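You operate a simulated robot arm through the tools that you are given. There is no shell and no other tool. Be economical: measure what you need, move in short steps, check, and stop when the job is done.

Carry out the task below with a simulated robot arm. There is one attempt and no reset: what you move stays moved.

## Task
Take the glass beaker and put it on the sample bench top. Then take the black holder and leave it on the low shelf of the optics bench. Then put the pump oil bottle with the latest date from the long beige table top on the blue lab bench top. Then take the steel post from the long beige table top and leave it on the yellow drilled plate. Then push the lower drawer of the grey console shut. Then press the blue reset button three times. Then fetch the green block and set it on the silver drilled plate. Then fetch the blue level and set it on the low shelf of the blue bench. Then put the orange level on the blue bench top away on the optics bench top. Then put the pink holder on the blue bench top away on the low shelf of the blue lab bench. Then take the yellow level and leave it on the low shelf of the blue bench. Then open the door of the dry box. The order counts. Set down upright: glass beaker, pump oil bottle, green block.

It is judged by the outcome, as a careful person would: the job done as asked, and still so three seconds after it is handed in. It fails if anything else is knocked over, pushed out of place, dropped, spilled or broken.

## Robot
A 7-joint arm with a two-finger parallel gripper on a trunk, on a base that drives. Base frame: it is fixed to the floor where the robot stands at the start and does not move with it; the origin is under the middle of the robot, x ahead of it, y to its left, z up. Lengths are in mm, angles in degrees, forces in N, time in s.
Its first joint turns from -166.0 to 166.0 degrees. Places, roughly: black holder [1000, 250, 750]; blue lab bench top [-1100, 500, 900]; blue level [750, 7750, 750]; blue reset button [-1400, 6700, 800]; door of the dry box [600, 3200, 1000]; glass beaker [500, 250, 750]; green block [500, 7500, 750]; low shelf of the blue bench [700, 8100, 300]; low shelf of the blue lab bench [-1100, 500, 400]; low shelf of the optics bench [-1100, 1800, 300]; lower drawer of the grey console [-1200, 6800, 500]; optics bench top [-1100, 1800, 800]; orange level (9x3x3 cm) [900, 7600, 800]; pink holder [1000, 8000, 750]; pump oil bottle [750, 500, 750]; sample bench top [800, 3900, 900]; silver drilled plate (8x12x2 cm) [800, 8100, 800]; steel post (5x5x13 cm) [900, 1000, 800]; yellow drilled plate (8x12x2 cm) [700, 600, 800]; yellow level [750, 8500, 750]. Payload 3.43 kg.
The TCP is the grasp point between the finger pads, 30 mm short of the fingertips. In the tool frame z runs along the fingers and y along their closing line. The gripper opens to 94 mm. The fingers are 28 mm wide and 10 mm thick; the gripper's body (50 by 96 mm) begins 55 mm behind the TCP.
Orientation is that of the tool frame in the base frame, as a unit quaternion [w, x, y, z]. With the fingers straight down and closing along the base's y, the tool's x points along the base's -x, its y along +y and its z along -z.

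## Interface
- The arm moves only by the tool step_arm. Its argument "moves" is a list of rows, each a list of 7 numbers: the closure, from 0 (fully open) to 1 (shut), then the shift along the tool's x, y, z in units of 40 mm (1.0 is 40 mm), then the turn, a rotation vector about the tool's x, y, z in units of 5 degrees (1.0 is 5 degrees). In form: [[fingers, dx, dy, dz, wx, wy, wz], ...]. A call has 1 to 8 rows; each row shifts and turns the commanded pose from where the row before left it, along the tool's axes as they then stand. A call with a number of a shift or a turn outside -1 to 1 is refused whole. Each row takes 0.2 s and may step no farther than 50 mm and 8.6 degrees from the row before; otherwise, or with a gripper value out of range, the whole call is refused. A pose out of reach is approached as far as the arm can. The call stops where the force on the tool passes 40 N (or 10 N more than at its start, if that is more) or the arm is blocked; 0.2 s more then pass. Each finger travels about 45 mm/s and halts on what it meets, pressing with about 41 N; the grip force reading is that of the motor and also rises with nothing between the fingers. The clock runs only during rows and for 0.2 s after the last one: add rows that do not move to give the fingers time. It gives the time, the measured TCP pose, the force on the tool (base axes), the opening and the grip force at its end, in the units of the frame above (readings bear some noise), with the torque about the TCP (base axes, N m) and any sound that the robot's microphone picked up, and new pictures: "pictures" is both (left out), scene, wrist or none.
- Cameras (640 x 400 px; columns grow to the right, rows downward): "scene" is now at [473.6, 181.1, 1181.9]; the picture's right is [-0.54, -0.84, 0.00], its down [0.48, -0.31, -0.82] and it looks along [0.69, -0.44, 0.58] (base axes); focal length 214 px, centre (320, 200). "wrist" rides on the gripper at [76, 14, -102] in the tool frame; the picture's right is [-0.18, 0.98, 0.00], its down [-0.75, -0.14, -0.64] and it looks along [-0.63, -0.12, 0.77] (tool axes); focal length 243 px, centre (320, 200). There is no depth. A picture from a camera that has moved, and an enlarged one, comes with that camera's place and axes in the base frame and with its lens.
- raise_lower(by): slides the trunk up (or, below 0, down) by that many mm; the arm and the scene camera ride with it, the base frame stays. It gives what a move gives, with no picture.
- drive_base(legs): drives the robot by 1 to 6 legs, each [ahead, left, turn to the left] in mm, mm and degrees, along the robot's own axes; the way and the turn of a leg run together, so that a leg with both is an arc; at most 1500 mm and 180 degrees a leg. The arm and the cameras ride along, it lands a little off, and it stops where it bumps. It gives what a move gives, and a new picture of the scene camera.
- head_to(pan, tilt): turns the head with the scene camera to pan (to the left, within 103 degrees either way) and tilt (down, from -29 to 69), counted from straight ahead of the robot. It gives what a move gives, and a new picture of the scene camera.
- enlarge(camera, box): a new picture of the part [left, top, right, bottom] of that camera's present view, enlarged. No time passes.
- close_job(): hands the job in; it is judged then, once.

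Work in short steps. Places have to be worked out from the pictures, the camera data and where the tool is seen: move nearer, look again, correct. Check each grasp and each placing, and mend what went wrong. You have 535 turns and 360 pictures in all, those below and enlarged ones among them. Open the gripper and draw the arm clear of the work before you hand the job in, unless the task says otherwise; then end with one line.

The tools are called after "Request:" as a command line: name --pt "numbers of a row" for each row, then --argument value for the rest, lists and objects as JSON in quotes. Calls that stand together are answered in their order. step_arm: Moves the arm, as the interface text tells. Its arguments: {"type":"object","properties":{"moves":{"type":"array"},"pictures":{"type":"string","enum":["both","scene","wrist","none"]}},"required":["moves"]} The other tools are called the same way: raise_lower (by) slides the trunk up or down; drive_base (legs) drives the base; head_to (pan, tilt) turns the head that bears the scene camera; enlarge (camera, box) takes an enlarged picture of a part of a camera's view; close_job () hands the job in.

At the start:

```text
time_s: 0.0
position: [260.2, 415.9, 1026.2]
tool_rot: [-0.053, 0.005, 0.997, -0.047]
wrist_force: [0.0, 0.7, 0.4]
moment: [0.01, -0.02, 0.03]
grip_width: 94.1
finger_force: 0.0
trunk travel left (down, up): [-175.0, 315.0]
robot x, y, heading: [1.3, -2.1, 0.1]
head pan, tilt: [-45.0, 61.7]
```

scene: 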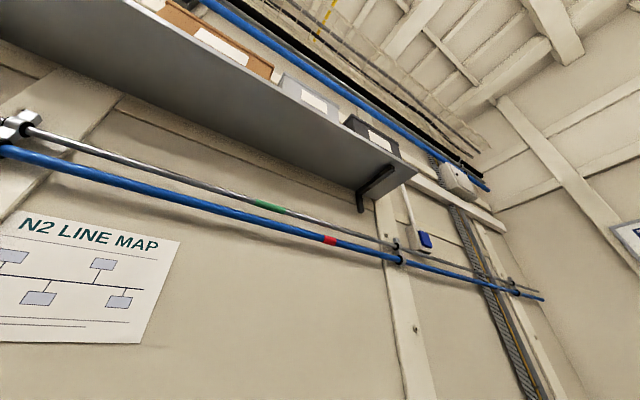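
wrist: 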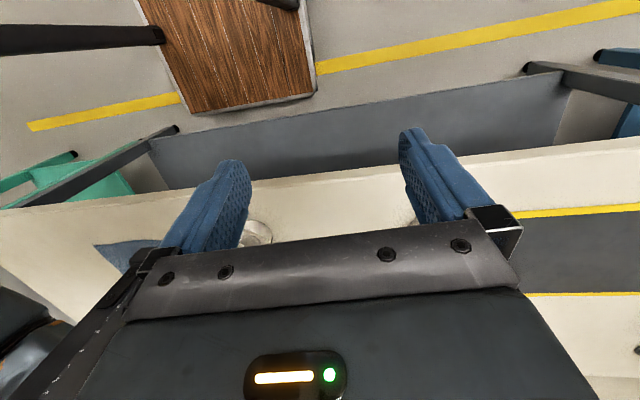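

The scene camera looks up at the wall, so I turn the head toward the work ahead and look.

Request:
head_to --pan 30 --tilt 35

```text
time_s: 1.5
position: [260.6, 416.0, 1024.0]
tool_rot: [-0.055, 0.005, 0.997, -0.05]
wrist_force: [0.8, 0.5, -1.0]
moment: [-0.01, -0.01, 0.01]
grip_width: 93.9
finger_force: 0.0
trunk travel left (down, up): [-175.0, 315.0]
robot x, y, heading: [-0.9, -2.4, -0.0]
head pan, tilt: [30.0, 35.0]
camera scene: at [476.5, 181.5, 1179.9], right [-0.52, -0.86, 0.0], down [0.47, -0.28, -0.84], along [0.72, -0.43, 0.55], focal length 214 px, centre (320, 200)
```

scene: 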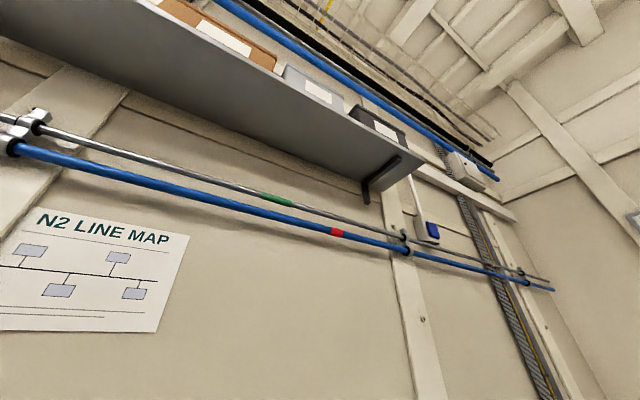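

The view barely changed though the head reports pan 30. I try another head pose to see how the camera answers.

Request:
head_to --pan -30 --tilt 30

```text
time_s: 2.8
position: [261.1, 414.9, 1024.1]
tool_rot: [-0.054, 0.006, 0.997, -0.049]
wrist_force: [0.7, -0.6, -0.1]
moment: [-0.04, -0.01, 0.0]
grip_width: 93.8
finger_force: 0.1
trunk travel left (down, up): [-175.0, 315.0]
robot x, y, heading: [-0.3, -2.1, -0.0]
head pan, tilt: [-30.0, 30.0]
camera scene: at [475.7, 181.7, 1180.6], right [-0.52, -0.85, 0.0], down [0.48, -0.29, -0.83], along [0.71, -0.43, 0.56], focal length 214 px, centre (320, 200)
```

scene: 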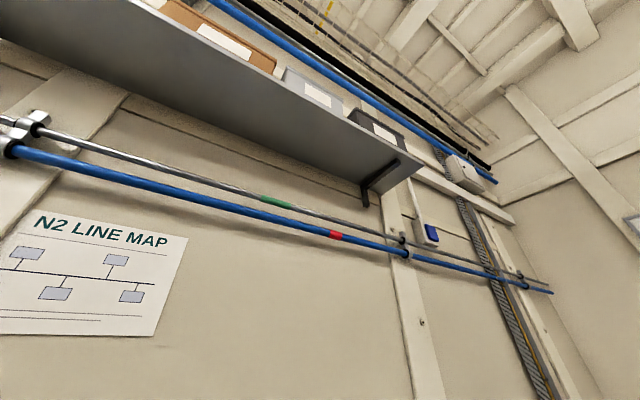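

The scene camera seems not to follow the head; it may ride on the arm. I tilt the tool forward (about tool -y) while backing it up a little, and watch both cameras.

Request:
step_arm --pt "0 0 0 -0.5 0 -1 0" --pt "0 0 0 -0.5 0 -1 0" --pt "0 0 0 -0.5 0 -1 0" --pt "0 0 0 -0.5 0 -1 0" --pt "0 0 0 0 0 -1 0" --pt "0 0 0 0 0 -1 0"

```text
time_s: 3.5
position: [284.3, 420.5, 1020.4]
tool_rot: [-0.031, 0.023, 0.993, -0.111]
wrist_force: [0.4, 0.0, 0.6]
moment: [-0.01, -0.06, 0.0]
grip_width: 94.1
finger_force: 0.1
trunk travel left (down, up): [-175.0, 315.0]
robot x, y, heading: [0.7, 1.3, 0.0]
head pan, tilt: [-30.0, 30.0]
stopped in row 3: the arm was blocked; the commanded pose is now the measured one
camera scene: at [475.8, 181.3, 1180.2], right [-0.52, -0.85, 0.0], down [0.47, -0.29, -0.83], along [0.71, -0.43, 0.55], focal length 214 px, centre (320, 200)
camera wrist: at [215.8, 460.1, 1121.0], right [0.22, 0.95, -0.23], down [0.79, -0.04, 0.61], along [0.57, -0.32, -0.76], focal length 243 px, centre (320, 200)
```

scene: 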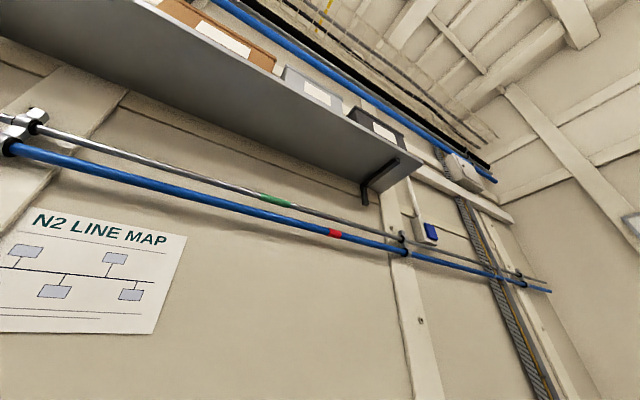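
wrist: 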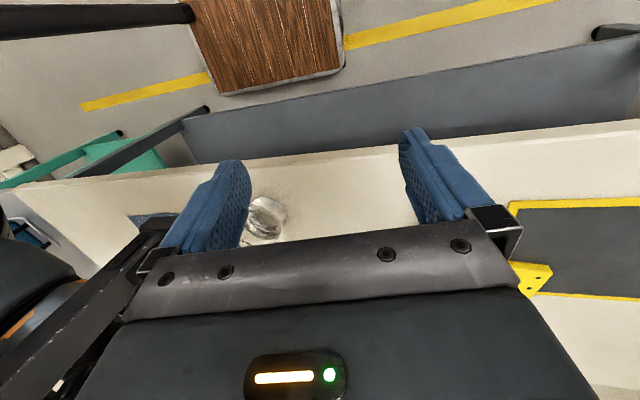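

Pure tilt was blocked at this folded pose; the scene camera did not move with the wrist. I shift the tool forward away from the robot and see whether the scene camera moves.

Request:
step_arm --pt "0 -1 0 0 0 0 0" --pt "0 -1 0 0 0 0 0" --pt "0 -1 0 0 0 0 0" --pt "0 -1 0 0 0 0 0"

```text
time_s: 4.5
position: [443.3, 410.2, 1013.3]
tool_rot: [-0.028, 0.022, 0.993, -0.109]
wrist_force: [0.0, -0.9, -0.3]
moment: [-0.02, -0.02, 0.04]
grip_width: 94.1
finger_force: 0.2
trunk travel left (down, up): [-175.0, 315.0]
robot x, y, heading: [0.5, -0.8, 0.2]
head pan, tilt: [-30.0, 30.0]
camera scene: at [503.7, 167.5, 1096.3], right [-0.5, -0.87, 0.0], down [-0.35, 0.2, -0.92], along [0.79, -0.46, -0.4], focal length 214 px, centre (320, 200)
camera wrist: at [374.0, 450.7, 1113.6], right [0.22, 0.95, -0.22], down [0.79, -0.04, 0.62], along [0.58, -0.31, -0.75], focal length 243 px, centre (320, 200)
```

scene: 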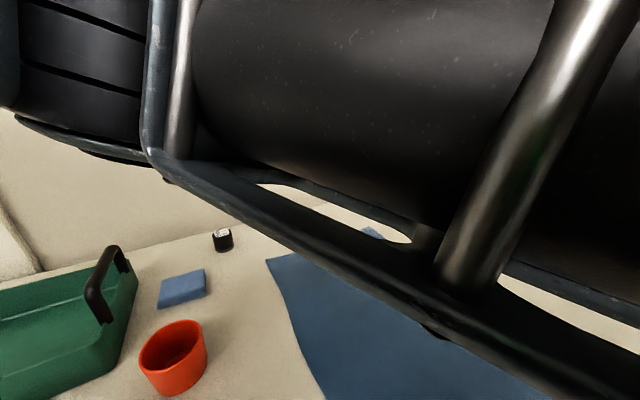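
wrist: 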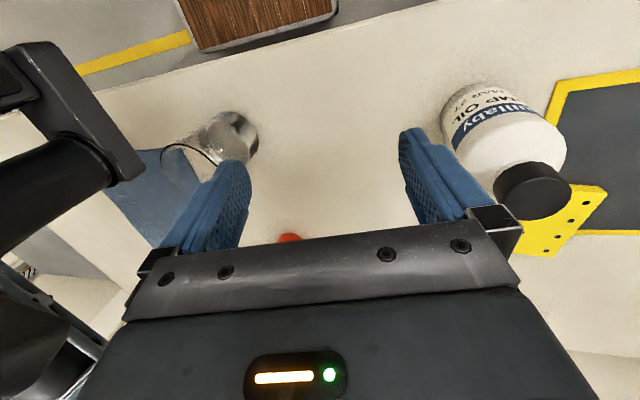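

The scene camera rides on the forearm, so both cameras move with the arm. The wrist picture shows the beaker (left) and one oil bottle (right); I enlarge the wrist view and the scene view.

Request:
enlarge --camera "wrist" --box '[400, 60, 640, 240]'

Request:
enlarge --camera "scene" --box '[0, 200, 320, 400]'

```text
2.22 times, centred on (520, 150) of wrist
camera zoom: at [374.0, 450.7, 1113.6], right [0.22, 0.95, -0.22], down [0.79, -0.04, 0.62], along [0.58, -0.31, -0.75], focal length 539 px, centre (-124, 311)
```

zoom: 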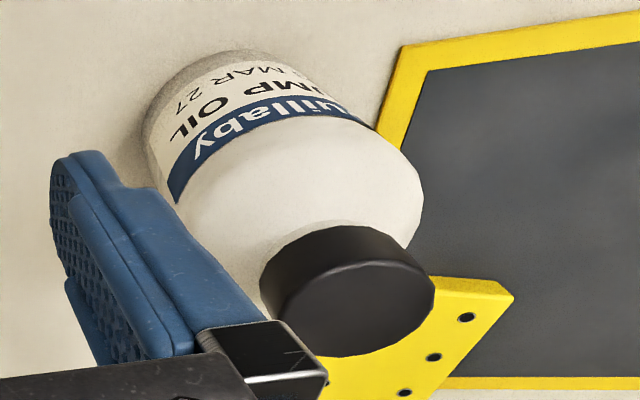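

```text
2.00 times, centred on (160, 300) of scene
camera zoom: at [503.7, 167.5, 1096.3], right [-0.5, -0.87, 0.0], down [-0.35, 0.2, -0.92], along [0.79, -0.46, -0.4], focal length 429 px, centre (640, 0)
```

zoom: 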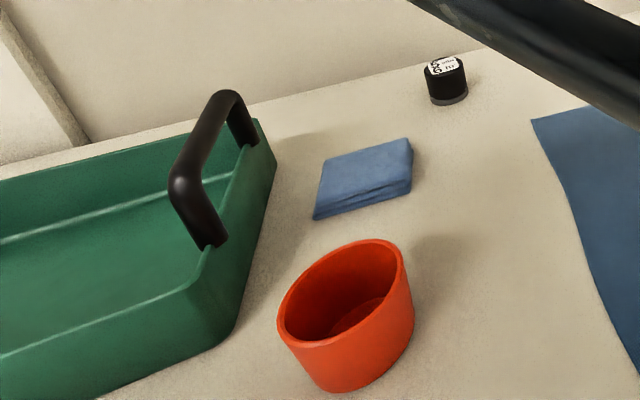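

The near bottle reads "?? MAR 27"; there may be others. I raise the trunk and take a wider look.

Request:
raise_lower --by 250

Request:
step_arm --pt "0 -1 0 0 0 -1 0" --pt "0 -1 0 0 0 -1 0" --pt "0 0 0 0 0 -1 0" --pt "0 0 0 0 0 -1 0"

```text
time_s: 7.0
position: [444.6, 410.5, 1263.2]
tool_rot: [-0.028, 0.023, 0.993, -0.108]
wrist_force: [-0.4, 0.2, 1.2]
moment: [0.02, 0.0, 0.02]
grip_width: 94.1
finger_force: 0.0
trunk travel left (down, up): [-425.0, 65.0]
robot x, y, heading: [-3.2, -0.1, 0.3]
head pan, tilt: [-30.0, 30.0]
```

```text
time_s: 8.0
position: [523.2, 407.4, 1262.1]
tool_rot: [0.147, 0.003, 0.983, -0.11]
wrist_force: [-0.4, -0.6, -0.6]
moment: [-0.02, 0.04, -0.02]
grip_width: 94.1
finger_force: 0.1
trunk travel left (down, up): [-425.0, 65.0]
robot x, y, heading: [5.7, -3.4, 0.1]
head pan, tilt: [-30.0, 30.0]
camera scene: at [502.5, 167.7, 1336.4], right [-0.5, -0.87, 0.0], down [-0.43, 0.25, -0.87], along [0.75, -0.43, -0.5], focal length 214 px, centre (320, 200)
camera wrist: at [421.0, 441.8, 1333.3], right [0.21, 0.96, -0.16], down [0.53, 0.02, 0.85], along [0.82, -0.26, -0.51], focal length 243 px, centre (320, 200)
```

scene: 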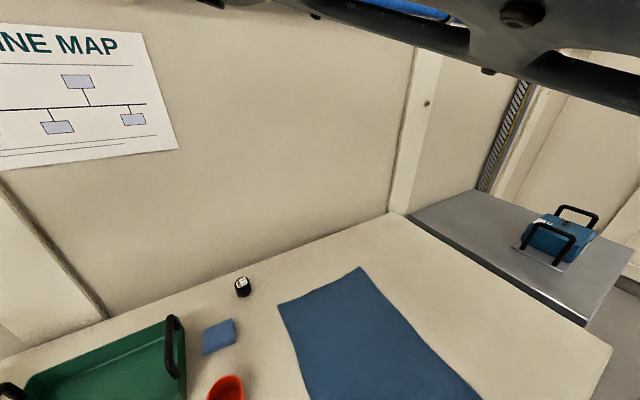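
wrist: 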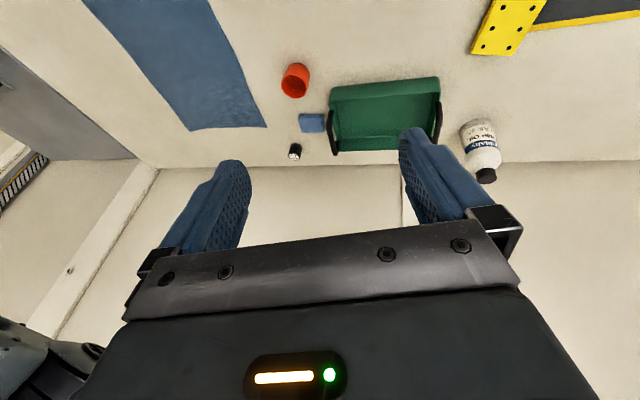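

A second bottle stands at the table's back. I yaw the tool left about 40° to see the rest of the table (+y side).

Request:
step_arm --pt "0 0 0 0 -0.29 -0.21 -0.93" --pt "0 0 0 0 -0.29 -0.21 -0.93" --pt "0 0 0 0 -0.29 -0.21 -0.93" --pt "0 0 0 0 -0.29 -0.21 -0.93" --pt "0 0 0 0 -0.29 -0.21 -0.93" --pt "0 0 0 0 -0.29 -0.21 -0.93" --pt "0 0 0 0 -0.29 -0.21 -0.93" --pt "0 0 0 0 -0.29 -0.21 -0.93" --pictures "wrist"

```text
time_s: 9.8
position: [523.1, 407.0, 1261.8]
tool_rot: [0.173, -0.333, 0.925, -0.052]
wrist_force: [0.9, -0.5, 0.1]
moment: [0.04, 0.01, -0.03]
grip_width: 94.0
finger_force: 0.1
trunk travel left (down, up): [-425.0, 65.0]
robot x, y, heading: [-3.6, -1.1, -0.0]
head pan, tilt: [-30.0, 30.0]
camera wrist: at [422.8, 368.6, 1333.2], right [-0.46, 0.88, -0.16], down [0.4, 0.36, 0.84], along [0.8, 0.32, -0.51], focal length 243 px, centre (320, 200)
```

wrist: 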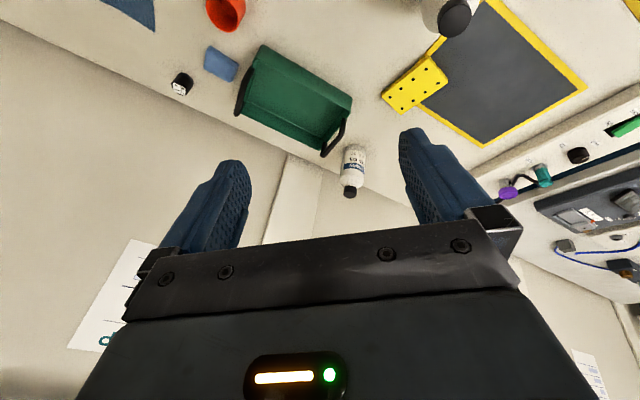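

I enlarge the back bottle's label and the right-hand part.

Request:
enlarge --camera "wrist" --box '[325, 135, 381, 205]'

Request:
enlarge --camera "wrist" --box '[440, 80, 640, 280]'

```text
5.71 times, centred on (353, 170) of wrist
camera zoom: at [422.8, 368.6, 1333.2], right [-0.46, 0.88, -0.16], down [0.4, 0.36, 0.84], along [0.8, 0.32, -0.51], focal length 1386 px, centre (131, 371)
```

zoom: 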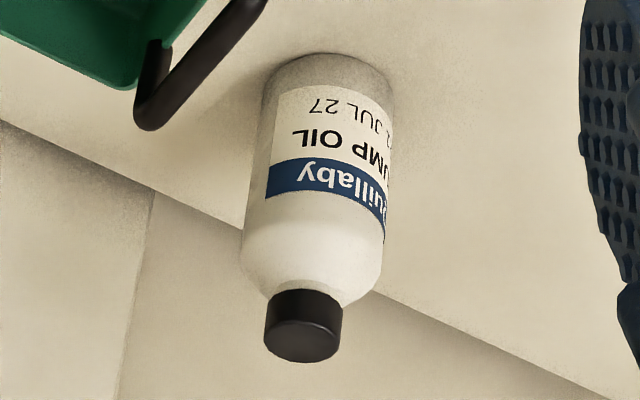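

```text
2.00 times, centred on (540, 180) of wrist
camera zoom: at [422.8, 368.6, 1333.2], right [-0.46, 0.88, -0.16], down [0.4, 0.36, 0.84], along [0.8, 0.32, -0.51], focal length 485 px, centre (-120, 240)
```

zoom: 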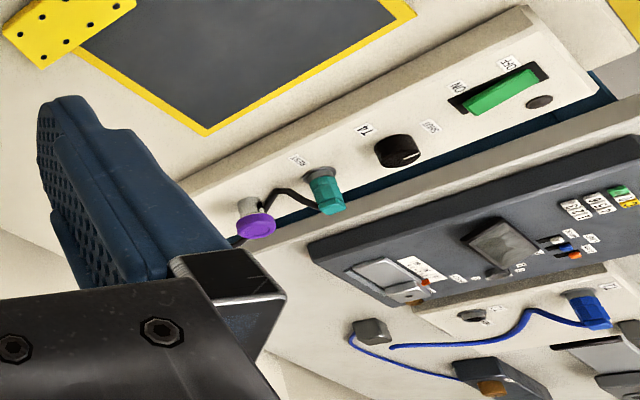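

Back bottle reads "JUL 27", later than MAR 27. I yaw further left to check for more bottles and find the steel post.

Request:
step_arm --pt "0 0 0 0 -0.29 -0.21 -0.93" --pt "0 0 0 0 -0.29 -0.21 -0.93" --pt "0 0 0 0 -0.29 -0.21 -0.93" --pt "0 0 0 0 -0.29 -0.21 -0.93" --pt "0 0 0 0 -0.29 -0.21 -0.93" --pt "0 0 0 0 -0.29 -0.21 -0.93" --pt "0 0 0 0 -0.29 -0.21 -0.93"

```text
time_s: 11.4
position: [523.1, 406.4, 1263.9]
tool_rot: [0.179, -0.595, 0.783, 0.004]
wrist_force: [0.7, -0.6, -0.9]
moment: [0.01, -0.03, 0.01]
grip_width: 94.2
finger_force: 0.0
trunk travel left (down, up): [-425.0, 65.0]
robot x, y, heading: [0.7, 0.2, 0.0]
head pan, tilt: [-30.0, 30.0]
camera scene: at [502.2, 168.1, 1336.2], right [-0.5, -0.87, 0.0], down [-0.43, 0.25, -0.87], along [0.75, -0.43, -0.5], focal length 214 px, centre (320, 200)
camera wrist: at [463.3, 318.2, 1333.8], right [-0.88, 0.46, -0.15], down [0.13, 0.52, 0.85], along [0.46, 0.72, -0.51], focal length 243 px, centre (320, 200)
```

scene: 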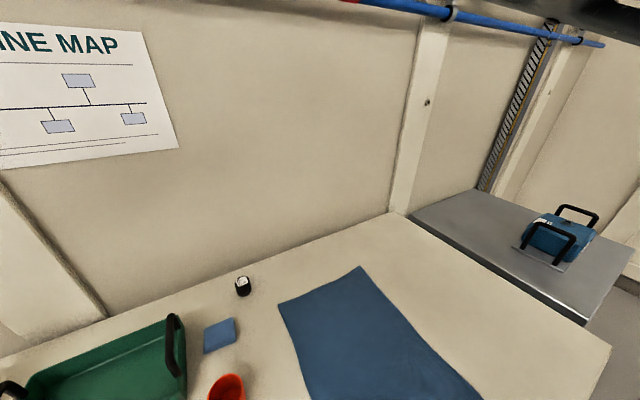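
wrist: 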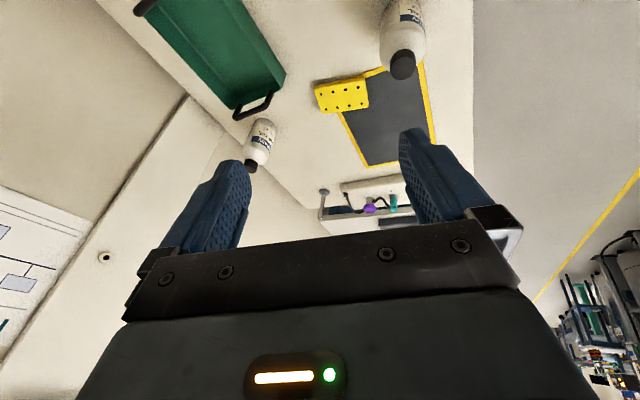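

I enlarge the area past the yellow plate, where a post-like thing appears.

Request:
enlarge --camera "wrist" --box '[230, 120, 430, 250]'

Request:
enlarge --camera "wrist" --box '[370, 0, 450, 60]'

```text
3.08 times, centred on (330, 185) of wrist
camera zoom: at [463.3, 318.2, 1333.8], right [-0.88, 0.46, -0.15], down [0.13, 0.52, 0.85], along [0.46, 0.72, -0.51], focal length 746 px, centre (289, 246)
```

zoom: 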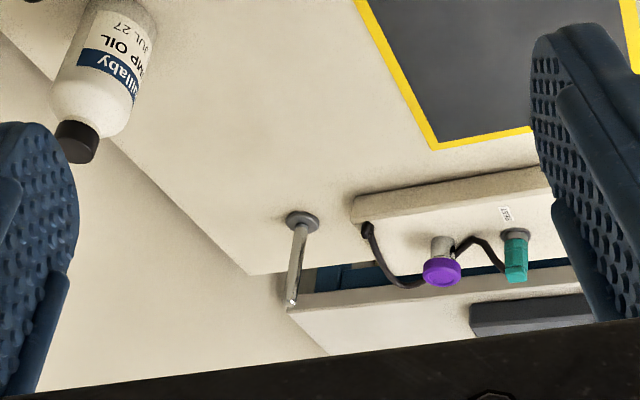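

```text
6.67 times, centred on (410, 30) of wrist
camera zoom: at [463.3, 318.2, 1333.8], right [-0.88, 0.46, -0.15], down [0.13, 0.52, 0.85], along [0.46, 0.72, -0.51], focal length 1618 px, centre (-280, 1333)
```

zoom: 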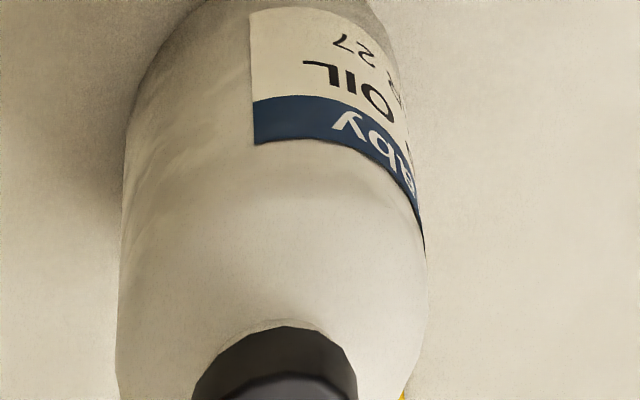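

Only two bottles are on the table, so the JUL 27 one is wanted. Before driving I want to see the floor and the benches behind, so I continue yawing the tool.

Request:
step_arm --pt "0 0 0 0 -0.29 -0.21 -0.93" --pt "0 0 0 0 -0.29 -0.21 -0.93" --pt "0 0 0 0 -0.29 -0.21 -0.93" --pt "0 0 0 0 -0.29 -0.21 -0.93" --pt "0 0 0 0 -0.29 -0.21 -0.93" --pt "0 0 0 0 -0.29 -0.21 -0.93" --pt "0 0 0 0 -0.29 -0.21 -0.93" --pt "0 0 0 0 -0.29 -0.21 -0.93" --pictures "wrist"

```text
time_s: 13.2
position: [522.9, 406.5, 1263.3]
tool_rot: [-0.167, 0.826, -0.534, -0.068]
wrist_force: [-0.2, 0.3, 0.5]
moment: [-0.01, 0.03, -0.02]
grip_width: 94.0
finger_force: 0.1
trunk travel left (down, up): [-425.0, 65.0]
robot x, y, heading: [-3.1, 3.5, 0.1]
head pan, tilt: [-30.0, 30.0]
camera wrist: at [534.7, 301.1, 1333.2], right [-0.97, -0.21, -0.15], down [-0.23, 0.48, 0.85], along [-0.11, 0.85, -0.51], focal length 243 px, centre (320, 200)
```

wrist: 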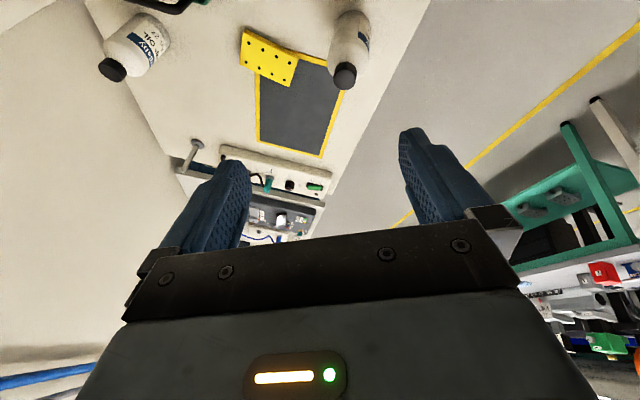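

Continue the yaw toward the rear side.

Request:
step_arm --pt "0 0 0 0 -0.29 -0.21 -0.93" --pt "0 0 0 0 -0.29 -0.21 -0.93" --pt "0 0 0 0 -0.29 -0.21 -0.93" --pt "0 0 0 0 -0.29 -0.21 -0.93" --pt "0 0 0 0 -0.29 -0.21 -0.93" --pt "0 0 0 0 -0.29 -0.21 -0.93" --pt "0 0 0 0 -0.29 -0.21 -0.93" --pt "0 0 0 0 -0.29 -0.21 -0.93" --pictures "wrist"

```text
time_s: 15.0
position: [523.7, 406.9, 1262.5]
tool_rot: [-0.165, 0.848, -0.498, -0.075]
wrist_force: [0.3, -0.2, 0.9]
moment: [0.02, -0.03, 0.0]
grip_width: 94.1
finger_force: 0.1
out of reach, approached as far as the arm can: row 2, 3, 4, 5, 6, 7, 8
trunk travel left (down, up): [-425.0, 65.0]
robot x, y, heading: [4.3, -1.4, -0.1]
head pan, tilt: [-30.0, 30.0]
camera wrist: at [543.7, 302.5, 1333.1], right [-0.95, -0.29, -0.15], down [-0.27, 0.46, 0.85], along [-0.18, 0.84, -0.51], focal length 243 px, centre (320, 200)
```

wrist: 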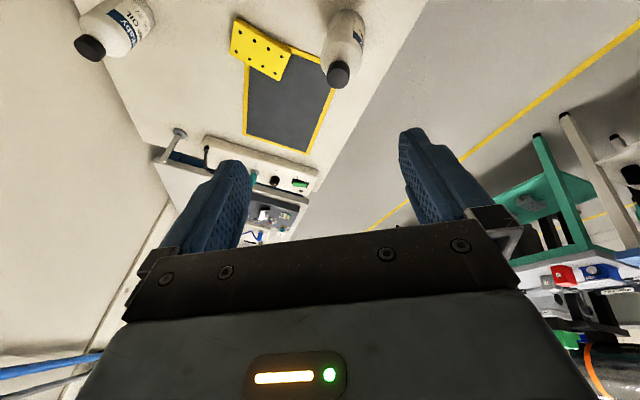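

Joint limit reached. I enlarge the right portion to learn the benches across the aisle.

Request:
enlarge --camera "wrist" --box '[440, 0, 640, 400]'

```text
1.00 times, centred on (540, 200) of wrist (not enlarged: the box is as wide or as high as the picture)
camera zoom: at [543.7, 302.5, 1333.1], right [-0.95, -0.29, -0.15], down [-0.27, 0.46, 0.85], along [-0.18, 0.84, -0.51], focal length 243 px, centre (100, 200)
```

zoom: 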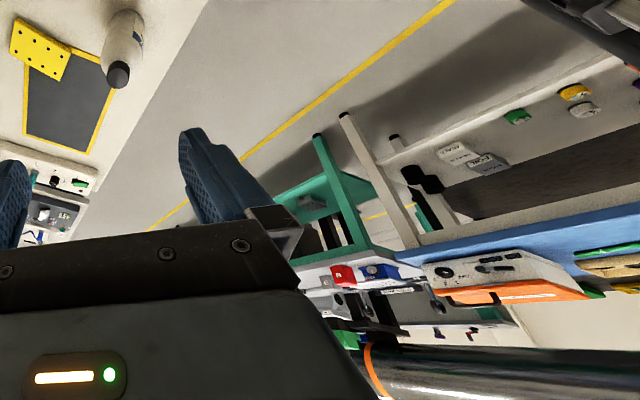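

The aisle looks about 1270 mm wide and clear. I rotate the tool back toward forward, and then look again.

Request:
step_arm --pt "0 0 0 0 0.29 0.21 0.93" --pt "0 0 0 0 0.29 0.21 0.93" --pt "0 0 0 0 0.29 0.21 0.93" --pt "0 0 0 0 0.29 0.21 0.93" --pt "0 0 0 0 0.29 0.21 0.93" --pt "0 0 0 0 0.29 0.21 0.93" --pt "0 0 0 0 0.29 0.21 0.93" --pt "0 0 0 0 0.29 0.21 0.93" --pictures "none"

Request:
drive_base --legs '[[-150, 0, 0]]'

```text
time_s: 16.8
position: [522.5, 407.4, 1262.4]
tool_rot: [0.178, -0.628, 0.757, 0.012]
wrist_force: [0.4, -0.2, 0.5]
moment: [0.03, 0.02, 0.0]
grip_width: 94.3
finger_force: 0.1
trunk travel left (down, up): [-425.0, 65.0]
robot x, y, heading: [-0.8, -0.3, 0.1]
head pan, tilt: [-30.0, 30.0]
```

```text
time_s: 18.2
position: [372.1, 408.6, 1262.9]
tool_rot: [0.178, -0.629, 0.757, 0.013]
wrist_force: [0.4, -1.4, 0.0]
moment: [-0.04, -0.02, -0.01]
grip_width: 94.0
finger_force: 0.1
trunk travel left (down, up): [-425.0, 65.0]
robot x, y, heading: [-149.2, 4.8, 0.0]
head pan, tilt: [-30.0, 30.0]
camera scene: at [351.3, 168.1, 1336.1], right [-0.5, -0.87, 0.0], down [-0.43, 0.25, -0.87], along [0.75, -0.43, -0.5], focal length 214 px, centre (320, 200)
```

scene: 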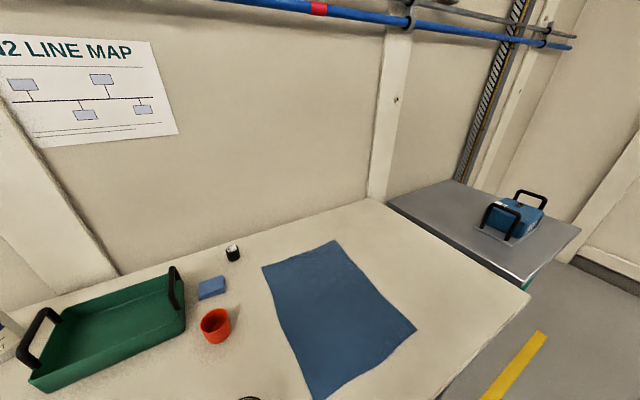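

Driven back fine. I bring the tool back to straight down, closing along y (about 82° about tool axis (0.02,0.27,0.96)).

Request:
step_arm --pt "0 0 0 0 0.02 0.272 0.962" --pt "0 0 0 0 0.02 0.272 0.962" --pt "0 0 0 0 0.02 0.272 0.962" --pt "0 0 0 0 0.02 0.272 0.962" --pt "0 0 0 0 0.02 0.272 0.962" --pt "0 0 0 0 0.02 0.272 0.962" --pt "0 0 0 0 0.02 0.272 0.962" --pt "0 0 0 0 0.02 0.272 0.962" --pictures "none"

Request:
step_arm --pt "0 0 0 0 0.02 0.272 0.962" --pt "0 0 0 0 0.02 0.272 0.962" --pt "0 0 0 0 0.02 0.272 0.962" --pt "0 0 0 0 0.02 0.272 0.962" --pt "0 0 0 0 0.02 0.272 0.962" --pt "0 0 0 0 0.02 0.272 0.962" --pt "0 0 0 0 0.02 0.272 0.962" --pt "0 0 0 0 0.02 0.272 0.962" --pictures "wrist"

```text
time_s: 20.0
position: [371.4, 407.7, 1263.9]
tool_rot: [0.098, -0.34, 0.935, 0.006]
wrist_force: [-0.7, 0.1, -0.3]
moment: [-0.04, 0.02, -0.02]
grip_width: 94.1
finger_force: 0.1
trunk travel left (down, up): [-425.0, 65.0]
robot x, y, heading: [-147.3, 1.8, 0.2]
head pan, tilt: [-30.0, 30.0]
```

```text
time_s: 21.8
position: [371.7, 407.5, 1263.7]
tool_rot: [0.005, -0.013, 1.0, 0.0]
wrist_force: [0.3, 0.4, -0.6]
moment: [-0.02, 0.03, 0.02]
grip_width: 94.1
finger_force: 0.0
trunk travel left (down, up): [-425.0, 65.0]
robot x, y, heading: [-148.4, -3.5, -0.1]
head pan, tilt: [-30.0, 30.0]
camera wrist: at [293.4, 420.9, 1364.4], right [0.16, 0.99, 0.0], down [0.75, -0.12, 0.65], along [0.64, -0.1, -0.76], focal length 243 px, centre (320, 200)
```

wrist: 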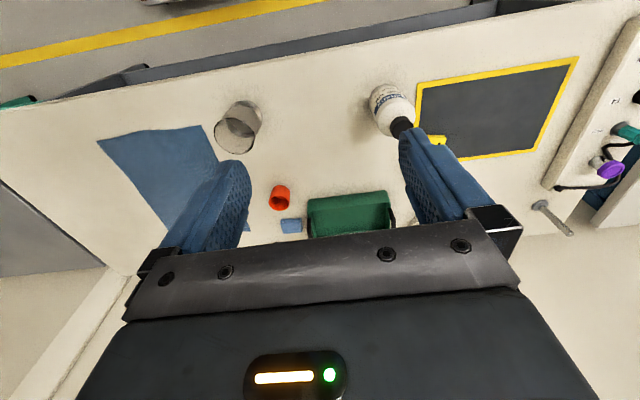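

Tool now straight down. The beaker base appears near (500,197). I lower the trunk back and move over it.

Request:
raise_lower --by -250

Request:
step_arm --pt "0 -0.8 -0.8 0 0 0 0" --pt "0 -0.8 -0.8 0 0 0 0" --pt "0 -0.8 -0.8 0 0 0 0" --pt "0 -0.4 -0.9 0 0 0 0" --pt "0 0 -1 0 0 0 0" --pt "0 0 -0.7 0 0 0 0"

```text
time_s: 24.4
position: [371.8, 408.6, 1013.0]
tool_rot: [0.005, -0.014, 1.0, 0.0]
wrist_force: [0.2, 1.2, -0.1]
moment: [0.01, 0.02, -0.01]
grip_width: 94.0
finger_force: 0.0
trunk travel left (down, up): [-175.0, 315.0]
robot x, y, heading: [-147.4, -1.0, 0.2]
head pan, tilt: [-30.0, 30.0]
```

```text
time_s: 25.8
position: [487.7, 208.9, 1015.5]
tool_rot: [0.005, -0.012, 1.0, 0.0]
wrist_force: [-0.1, 0.6, 1.2]
moment: [0.01, 0.01, -0.01]
grip_width: 93.8
finger_force: 0.1
trunk travel left (down, up): [-175.0, 315.0]
robot x, y, heading: [-147.6, 1.1, -0.1]
head pan, tilt: [-30.0, 30.0]
camera scene: at [351.1, 168.6, 1086.2], right [-0.5, -0.87, 0.0], down [-0.43, 0.25, -0.87], along [0.75, -0.43, -0.5], focal length 214 px, centre (320, 200)
camera wrist: at [409.1, 221.3, 1116.0], right [0.16, 0.99, 0.0], down [0.75, -0.12, 0.65], along [0.64, -0.1, -0.76], focal length 243 px, centre (320, 200)
```

scene: 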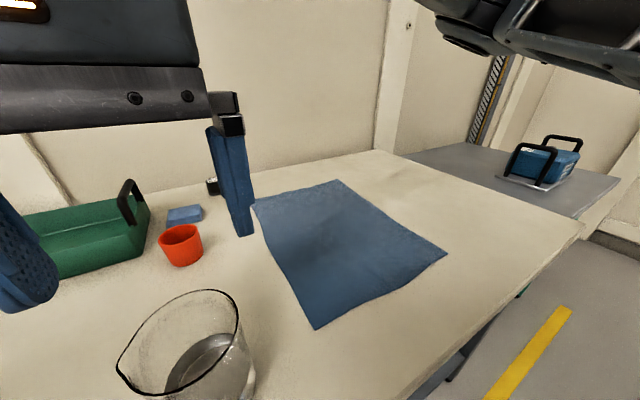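
wrist: 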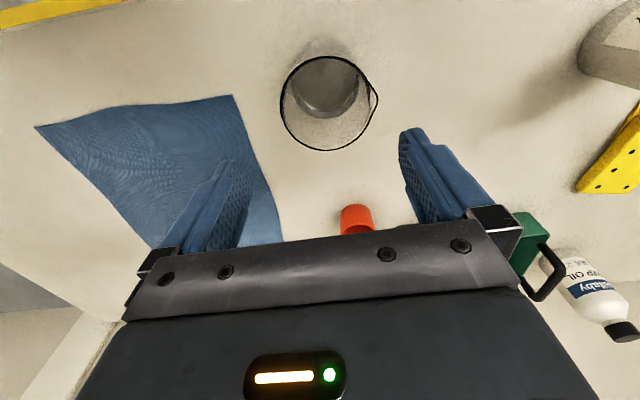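

The beaker holds liquid and has a spout toward +y. Triangulation puts its rim centre at about (486,217,887). I enlarge to measure better.

Request:
enlarge --camera "wrist" --box '[250, 20, 410, 120]'

Request:
enlarge --camera "scene" --box '[80, 270, 288, 400]'

```text
4.00 times, centred on (330, 70) of wrist
camera zoom: at [409.1, 221.3, 1116.0], right [0.16, 0.99, 0.0], down [0.75, -0.12, 0.65], along [0.64, -0.1, -0.76], focal length 970 px, centre (280, 720)
```

zoom: 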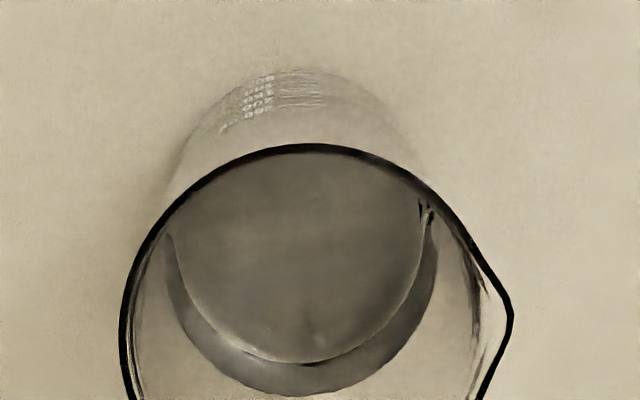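

```text
3.08 times, centred on (184, 335) of scene
camera zoom: at [351.1, 168.6, 1086.2], right [-0.5, -0.87, 0.0], down [-0.43, 0.25, -0.87], along [0.75, -0.43, -0.5], focal length 660 px, centre (738, -215)
```

zoom: 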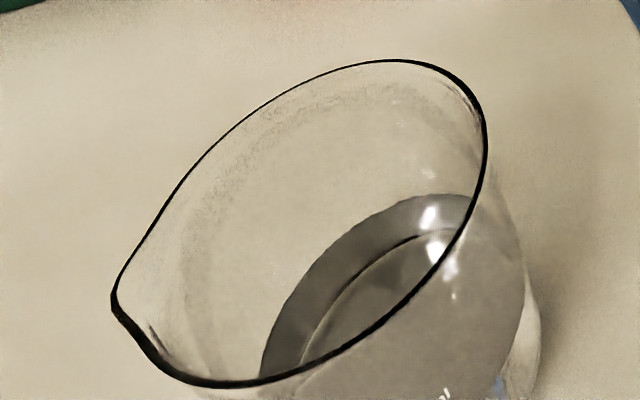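

I rotate the tool 60° about vertical so that the fingers close away from the spout, and come down a bit over the beaker.

Request:
step_arm --pt "0 0 0 0 0 0 -1" --pt "0 0 0 0 0 0 -1" --pt "0 0 0 0 0 0 -1" --pt "0 0 0 0 0 0 -1" --pt "0 0 0 0 0 0 -1" --pt "0 0 0 0 0 0 -1" --pictures "none"

Request:
step_arm --pt "0 0 0 0 0 0 -1" --pt "0 0 0 0 0 0 -1" --pt "0 0 0 0 0 0 -1" --pt "0 0 0 0 0 0 -1" --pt "0 0 0 0 0 0 -1" --pt "0 0 0 0 0 0 -1" --pictures "both"

```text
time_s: 27.2
position: [488.8, 211.8, 1012.7]
tool_rot: [0.005, -0.272, 0.962, 0.0]
wrist_force: [-0.6, -0.2, -0.4]
moment: [0.01, 0.0, 0.01]
grip_width: 93.9
finger_force: 0.1
trunk travel left (down, up): [-175.0, 315.0]
robot x, y, heading: [-153.2, 2.0, -0.0]
head pan, tilt: [-30.0, 30.0]
```

```text
time_s: 28.6
position: [489.5, 210.9, 1015.1]
tool_rot: [0.005, -0.512, 0.859, -0.002]
wrist_force: [-0.6, 0.0, -0.6]
moment: [-0.07, 0.0, 0.02]
grip_width: 94.0
finger_force: 0.1
trunk travel left (down, up): [-175.0, 315.0]
robot x, y, heading: [-146.1, -4.3, 0.1]
head pan, tilt: [-30.0, 30.0]
camera scene: at [351.1, 168.1, 1086.2], right [-0.5, -0.87, 0.0], down [-0.43, 0.25, -0.87], along [0.75, -0.43, -0.5], focal length 214 px, centre (320, 200)
camera wrist: at [438.6, 151.2, 1115.8], right [-0.78, 0.63, -0.01], down [0.48, 0.6, 0.65], along [0.41, 0.5, -0.76], focal length 243 px, centre (320, 200)
```

scene: 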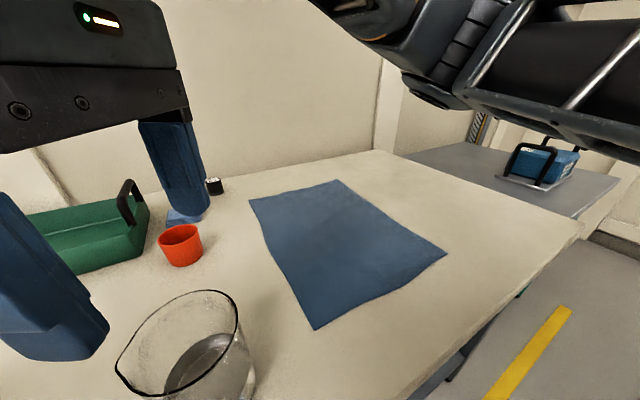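
wrist: 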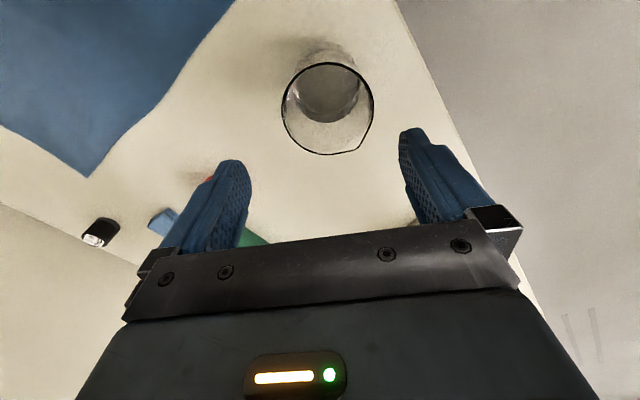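

I enlarge to centre the beaker exactly.

Request:
enlarge --camera "wrist" --box '[250, 50, 410, 170]'

```text
3.33 times, centred on (330, 110) of wrist
camera zoom: at [438.6, 151.2, 1115.8], right [-0.78, 0.63, -0.01], down [0.48, 0.6, 0.65], along [0.41, 0.5, -0.76], focal length 809 px, centre (287, 500)
```

zoom: 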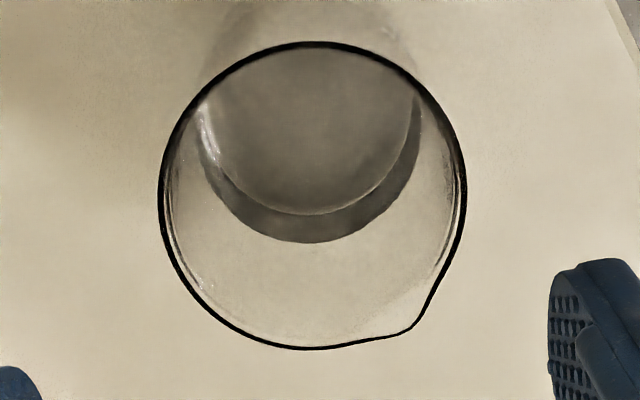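

Rim ≈86 mm, centre near (485,217). I shift by (-0.08, 0.17 units) and descend till the tips are just above the rim, then check.

Request:
step_arm --pt "0 -0.08 0.17 0.7 0 0 0" --pt "0 0 0 0.7 0 0 0" --pt "0 0 0 0.6 0 0 0" --pt "0 0 0 0 0 0 0"

```text
time_s: 29.6
position: [486.3, 216.1, 933.8]
tool_rot: [0.005, -0.511, 0.86, -0.003]
wrist_force: [0.3, 1.3, -0.5]
moment: [0.02, 0.0, -0.03]
grip_width: 93.8
finger_force: 0.1
trunk travel left (down, up): [-175.0, 315.0]
robot x, y, heading: [-152.8, 0.4, -0.1]
head pan, tilt: [-30.0, 30.0]
camera scene: at [351.1, 168.1, 1086.2], right [-0.5, -0.87, 0.0], down [-0.43, 0.25, -0.87], along [0.75, -0.43, -0.5], focal length 214 px, centre (320, 200)
camera wrist: at [435.0, 156.8, 1035.4], right [-0.78, 0.63, -0.01], down [0.48, 0.59, 0.65], along [0.41, 0.5, -0.76], focal length 243 px, centre (320, 200)
```

scene: 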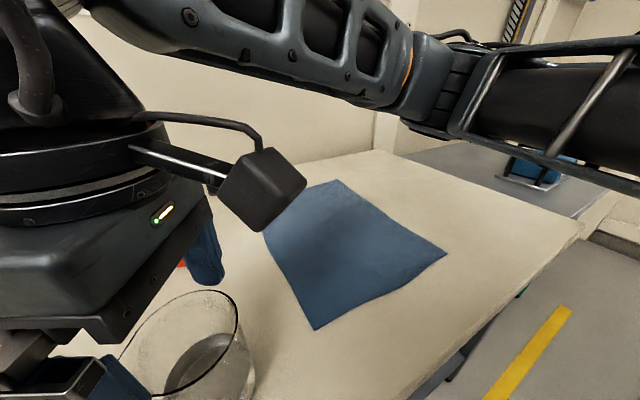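
wrist: 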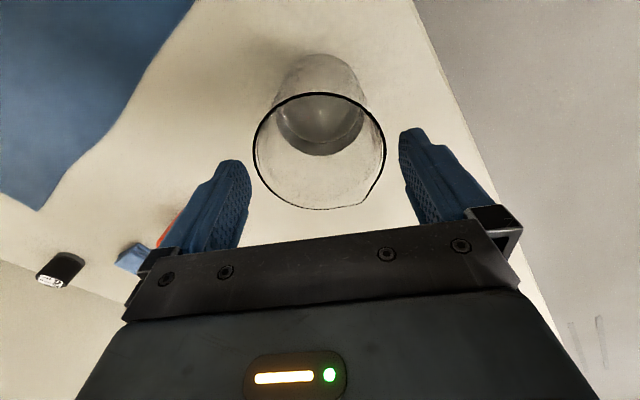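

Centred (rim centre at column 319, z≈890). I descend 80 mm and close gently.

Request:
step_arm --pt "0 0 0 0.5 0 0 0" --pt "0 0 0 0.5 0 0 0" --pt "0 0 0 0.5 0 0 0" --pt "0 0 0 0.5 0 0 0" --pt "0 0 0 0 0 0 0" --pictures "wrist"

```text
time_s: 31.0
position: [487.6, 216.7, 855.0]
tool_rot: [0.008, -0.512, 0.859, -0.002]
wrist_force: [-2.8, -4.3, 24.9]
moment: [0.12, 0.78, 0.16]
grip_width: 94.0
finger_force: 0.0
trunk travel left (down, up): [-175.0, 315.0]
robot x, y, heading: [-150.6, -0.9, 0.3]
head pan, tilt: [-30.0, 30.0]
stopped in row 5: the force on the tool passed its limit at 42 N (the readings are from after the stop); the commanded pose is now the measured one
camera wrist: at [435.8, 157.2, 956.3], right [-0.78, 0.63, -0.01], down [0.47, 0.59, 0.65], along [0.41, 0.5, -0.76], focal length 243 px, centre (320, 200)
```

wrist: 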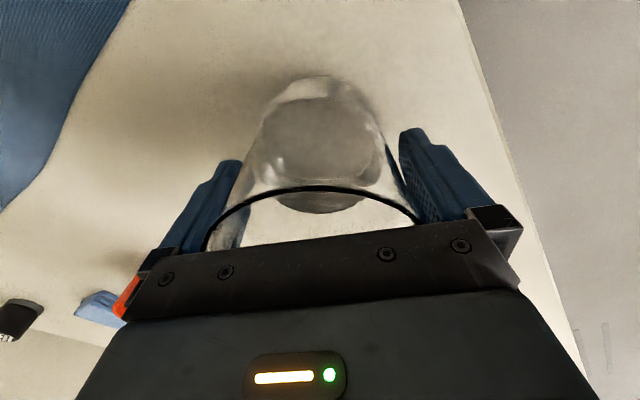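

The gripper body just touched the rim (25 N). I lift 10 mm then close.

Request:
step_arm --pt "0 0 0 -0.25 0 0 0" --pt "0 0 0 0 0 0 0" --pictures "wrist"

```text
time_s: 31.6
position: [486.2, 216.4, 863.4]
tool_rot: [0.006, -0.511, 0.86, -0.002]
wrist_force: [0.0, -0.4, 0.4]
moment: [0.05, -0.03, 0.01]
grip_width: 93.9
finger_force: 0.1
trunk travel left (down, up): [-175.0, 315.0]
robot x, y, heading: [-151.7, -2.3, -0.1]
head pan, tilt: [-30.0, 30.0]
camera wrist: at [435.7, 157.4, 965.1], right [-0.78, 0.63, -0.01], down [0.48, 0.59, 0.65], along [0.41, 0.5, -0.76], focal length 243 px, centre (320, 200)
```

wrist: 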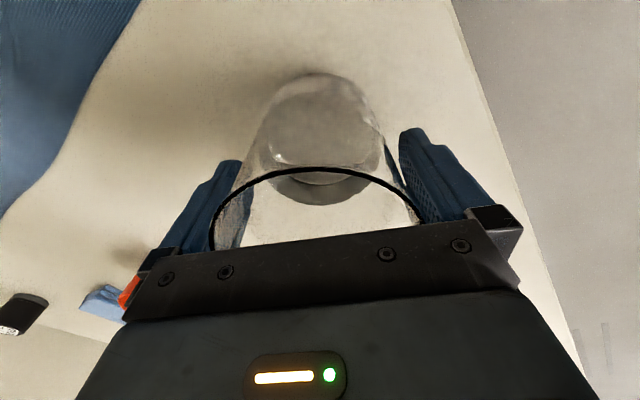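

Force is clear and the beaker stands. I close the fingers.

Request:
step_arm --pt "0.3 0 0 0 0 0 0" --pt "0.3 0 0 0 0 0 0" --pt "0.3 0 0 0 0 0 0" --pt "0.3 0 0 0 0 0 0" --pictures "none"

```text
time_s: 32.6
position: [486.6, 216.9, 864.4]
tool_rot: [0.006, -0.511, 0.859, -0.002]
wrist_force: [-0.7, 0.0, -0.4]
moment: [0.04, 0.05, -0.03]
grip_width: 78.8
finger_force: 40.9
trunk travel left (down, up): [-175.0, 315.0]
robot x, y, heading: [-150.2, -1.4, -0.2]
head pan, tilt: [-30.0, 30.0]
```

Gripped at 78.8 mm. I lift it slowly.

Request:
step_arm --pt "0.3 0 0 -0.2 0 0 0" --pt "0.3 0 0 -0.4 0 0 0" --pt "0.3 0 0 -0.5 0 0 0" --pt "0.3 0 0 -0.5 0 0 0" --pt "0.3 0 0 -0.4 0 0 0" --pt "0.3 0 0 -0.2 0 0 0" --pt "0.3 0 0 0 0 0 0"

```text
time_s: 34.2
position: [485.2, 219.1, 952.4]
tool_rot: [0.005, -0.51, 0.86, -0.002]
wrist_force: [-0.5, -1.2, -2.4]
moment: [0.02, -0.03, -0.02]
grip_width: 79.1
finger_force: 41.1
trunk travel left (down, up): [-175.0, 315.0]
robot x, y, heading: [-154.4, -3.3, 0.1]
head pan, tilt: [-30.0, 30.0]
camera scene: at [351.2, 168.1, 1086.2], right [-0.5, -0.87, 0.0], down [-0.43, 0.25, -0.87], along [0.75, -0.43, -0.5], focal length 214 px, centre (320, 200)
camera wrist: at [434.2, 157.1, 1053.5], right [-0.78, 0.63, -0.01], down [0.48, 0.59, 0.65], along [0.41, 0.5, -0.76], focal length 243 px, centre (320, 200)
```

scene: 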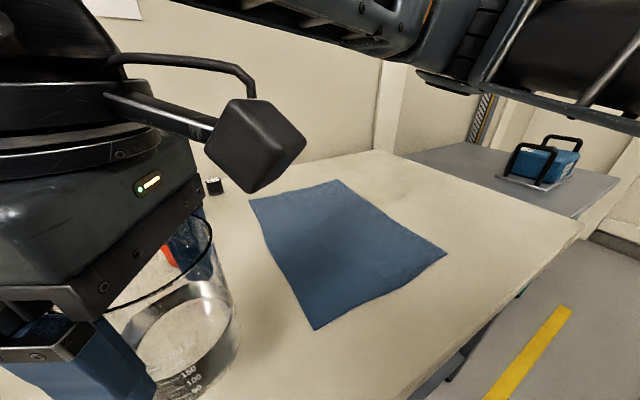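
wrist: 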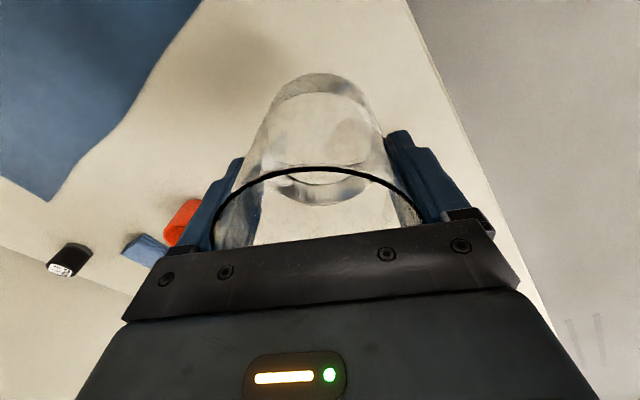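

Beaker is held upright. I turn the head to look along the aisle to the left before driving.

Request:
head_to --pan 75 --tilt 25

```text
time_s: 36.0
position: [485.5, 217.0, 953.0]
tool_rot: [0.005, -0.511, 0.859, -0.002]
wrist_force: [0.5, -0.1, -3.2]
moment: [0.05, 0.0, -0.01]
grip_width: 78.9
finger_force: 40.9
trunk travel left (down, up): [-175.0, 315.0]
robot x, y, heading: [-150.7, 1.1, 0.1]
head pan, tilt: [75.0, 25.0]
camera scene: at [296.7, 302.3, 1094.1], right [0.97, -0.26, 0.0], down [-0.11, -0.41, -0.91], along [0.23, 0.88, -0.42], focal length 214 px, centre (320, 200)
```

scene: 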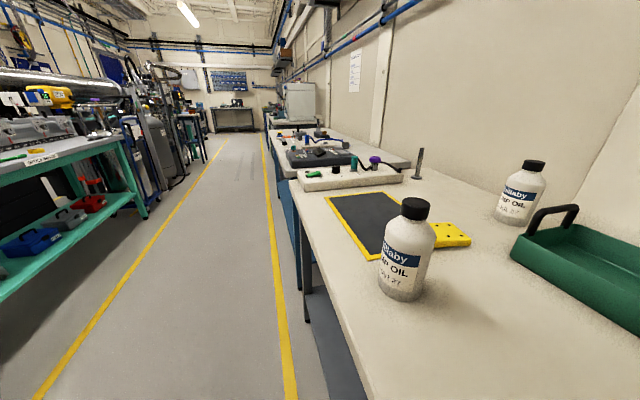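

The head camera shows a clear lane between yellow lines (x≈-730..300). I turn left 90° in place.

Request:
drive_base --legs '[[-50, 0, 0], [0, 0, 90]]'

Request:
head_to --pan 0 --tilt 25

```text
time_s: 40.8
position: [-430.6, 630.5, 951.9]
tool_rot: [-0.005, 0.972, -0.235, -0.004]
wrist_force: [0.2, -0.3, -1.5]
moment: [0.02, -0.05, 0.05]
grip_width: 79.0
finger_force: 41.0
trunk travel left (down, up): [-175.0, 315.0]
robot x, y, heading: [-199.9, -0.5, 91.3]
head pan, tilt: [75.0, 25.0]
camera scene: at [-512.2, 437.7, 1094.1], right [0.24, 0.97, 0.0], down [0.41, -0.1, -0.91], along [-0.88, 0.22, -0.42], focal length 214 px, centre (320, 200)
```

scene: 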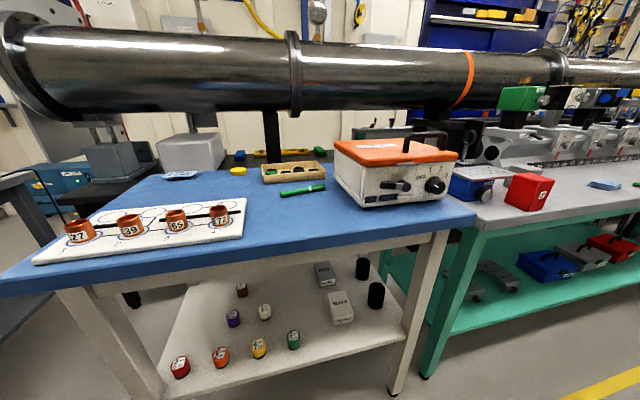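

```text
time_s: 42.3
position: [-431.8, 630.8, 952.4]
tool_rot: [-0.005, 0.972, -0.237, -0.003]
wrist_force: [-0.2, 0.1, -3.0]
moment: [0.0, 0.01, -0.01]
grip_width: 78.7
finger_force: 40.9
trunk travel left (down, up): [-175.0, 315.0]
robot x, y, heading: [-203.1, 1.9, 91.2]
head pan, tilt: [0.0, 25.0]
camera scene: at [-424.7, 507.8, 1094.1], right [1.0, 0.02, 0.0], down [0.01, -0.42, -0.91], along [-0.02, 0.91, -0.42], focal length 214 px, centre (320, 200)
```

scene: 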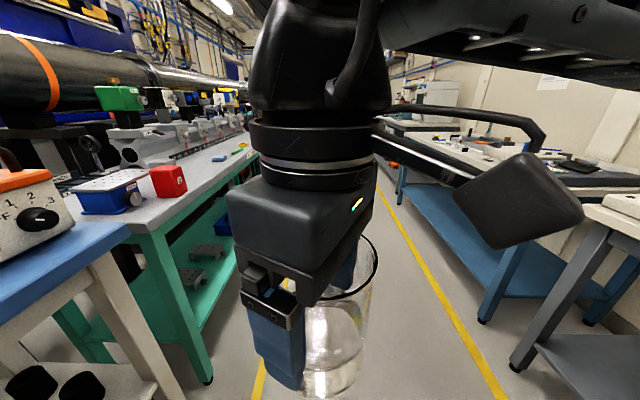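

The aisle ahead is clear. I drive ahead along it, holding the beaker.

Request:
drive_base --legs '[[1500, -50, -1.2], [1300, 0, 0]]'

Request:
head_to --pan -60 --tilt 20

```text
refused: leg 1 is longer than a leg can be; nothing moved
```

```text
time_s: 43.6
position: [-431.2, 631.5, 951.3]
tool_rot: [-0.006, 0.972, -0.235, -0.003]
wrist_force: [0.3, 0.1, -2.6]
moment: [0.02, 0.05, 0.0]
grip_width: 78.8
finger_force: 40.5
trunk travel left (down, up): [-175.0, 315.0]
robot x, y, heading: [-201.5, 0.4, 91.1]
head pan, tilt: [-60.0, 20.0]
camera scene: at [-343.1, 464.0, 1102.2], right [0.52, -0.86, 0.0], down [-0.29, -0.18, -0.94], along [0.8, 0.49, -0.34], focal length 214 px, centre (320, 200)
```

scene: 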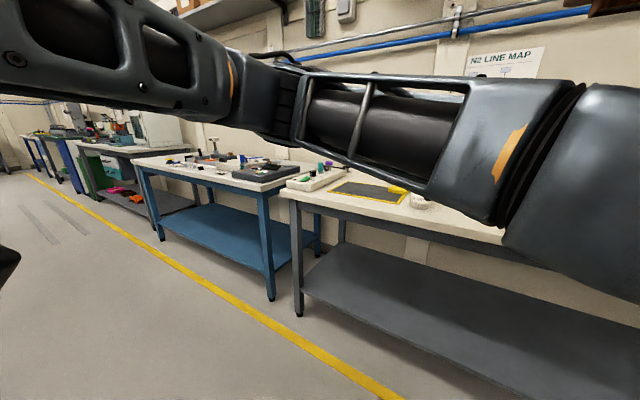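

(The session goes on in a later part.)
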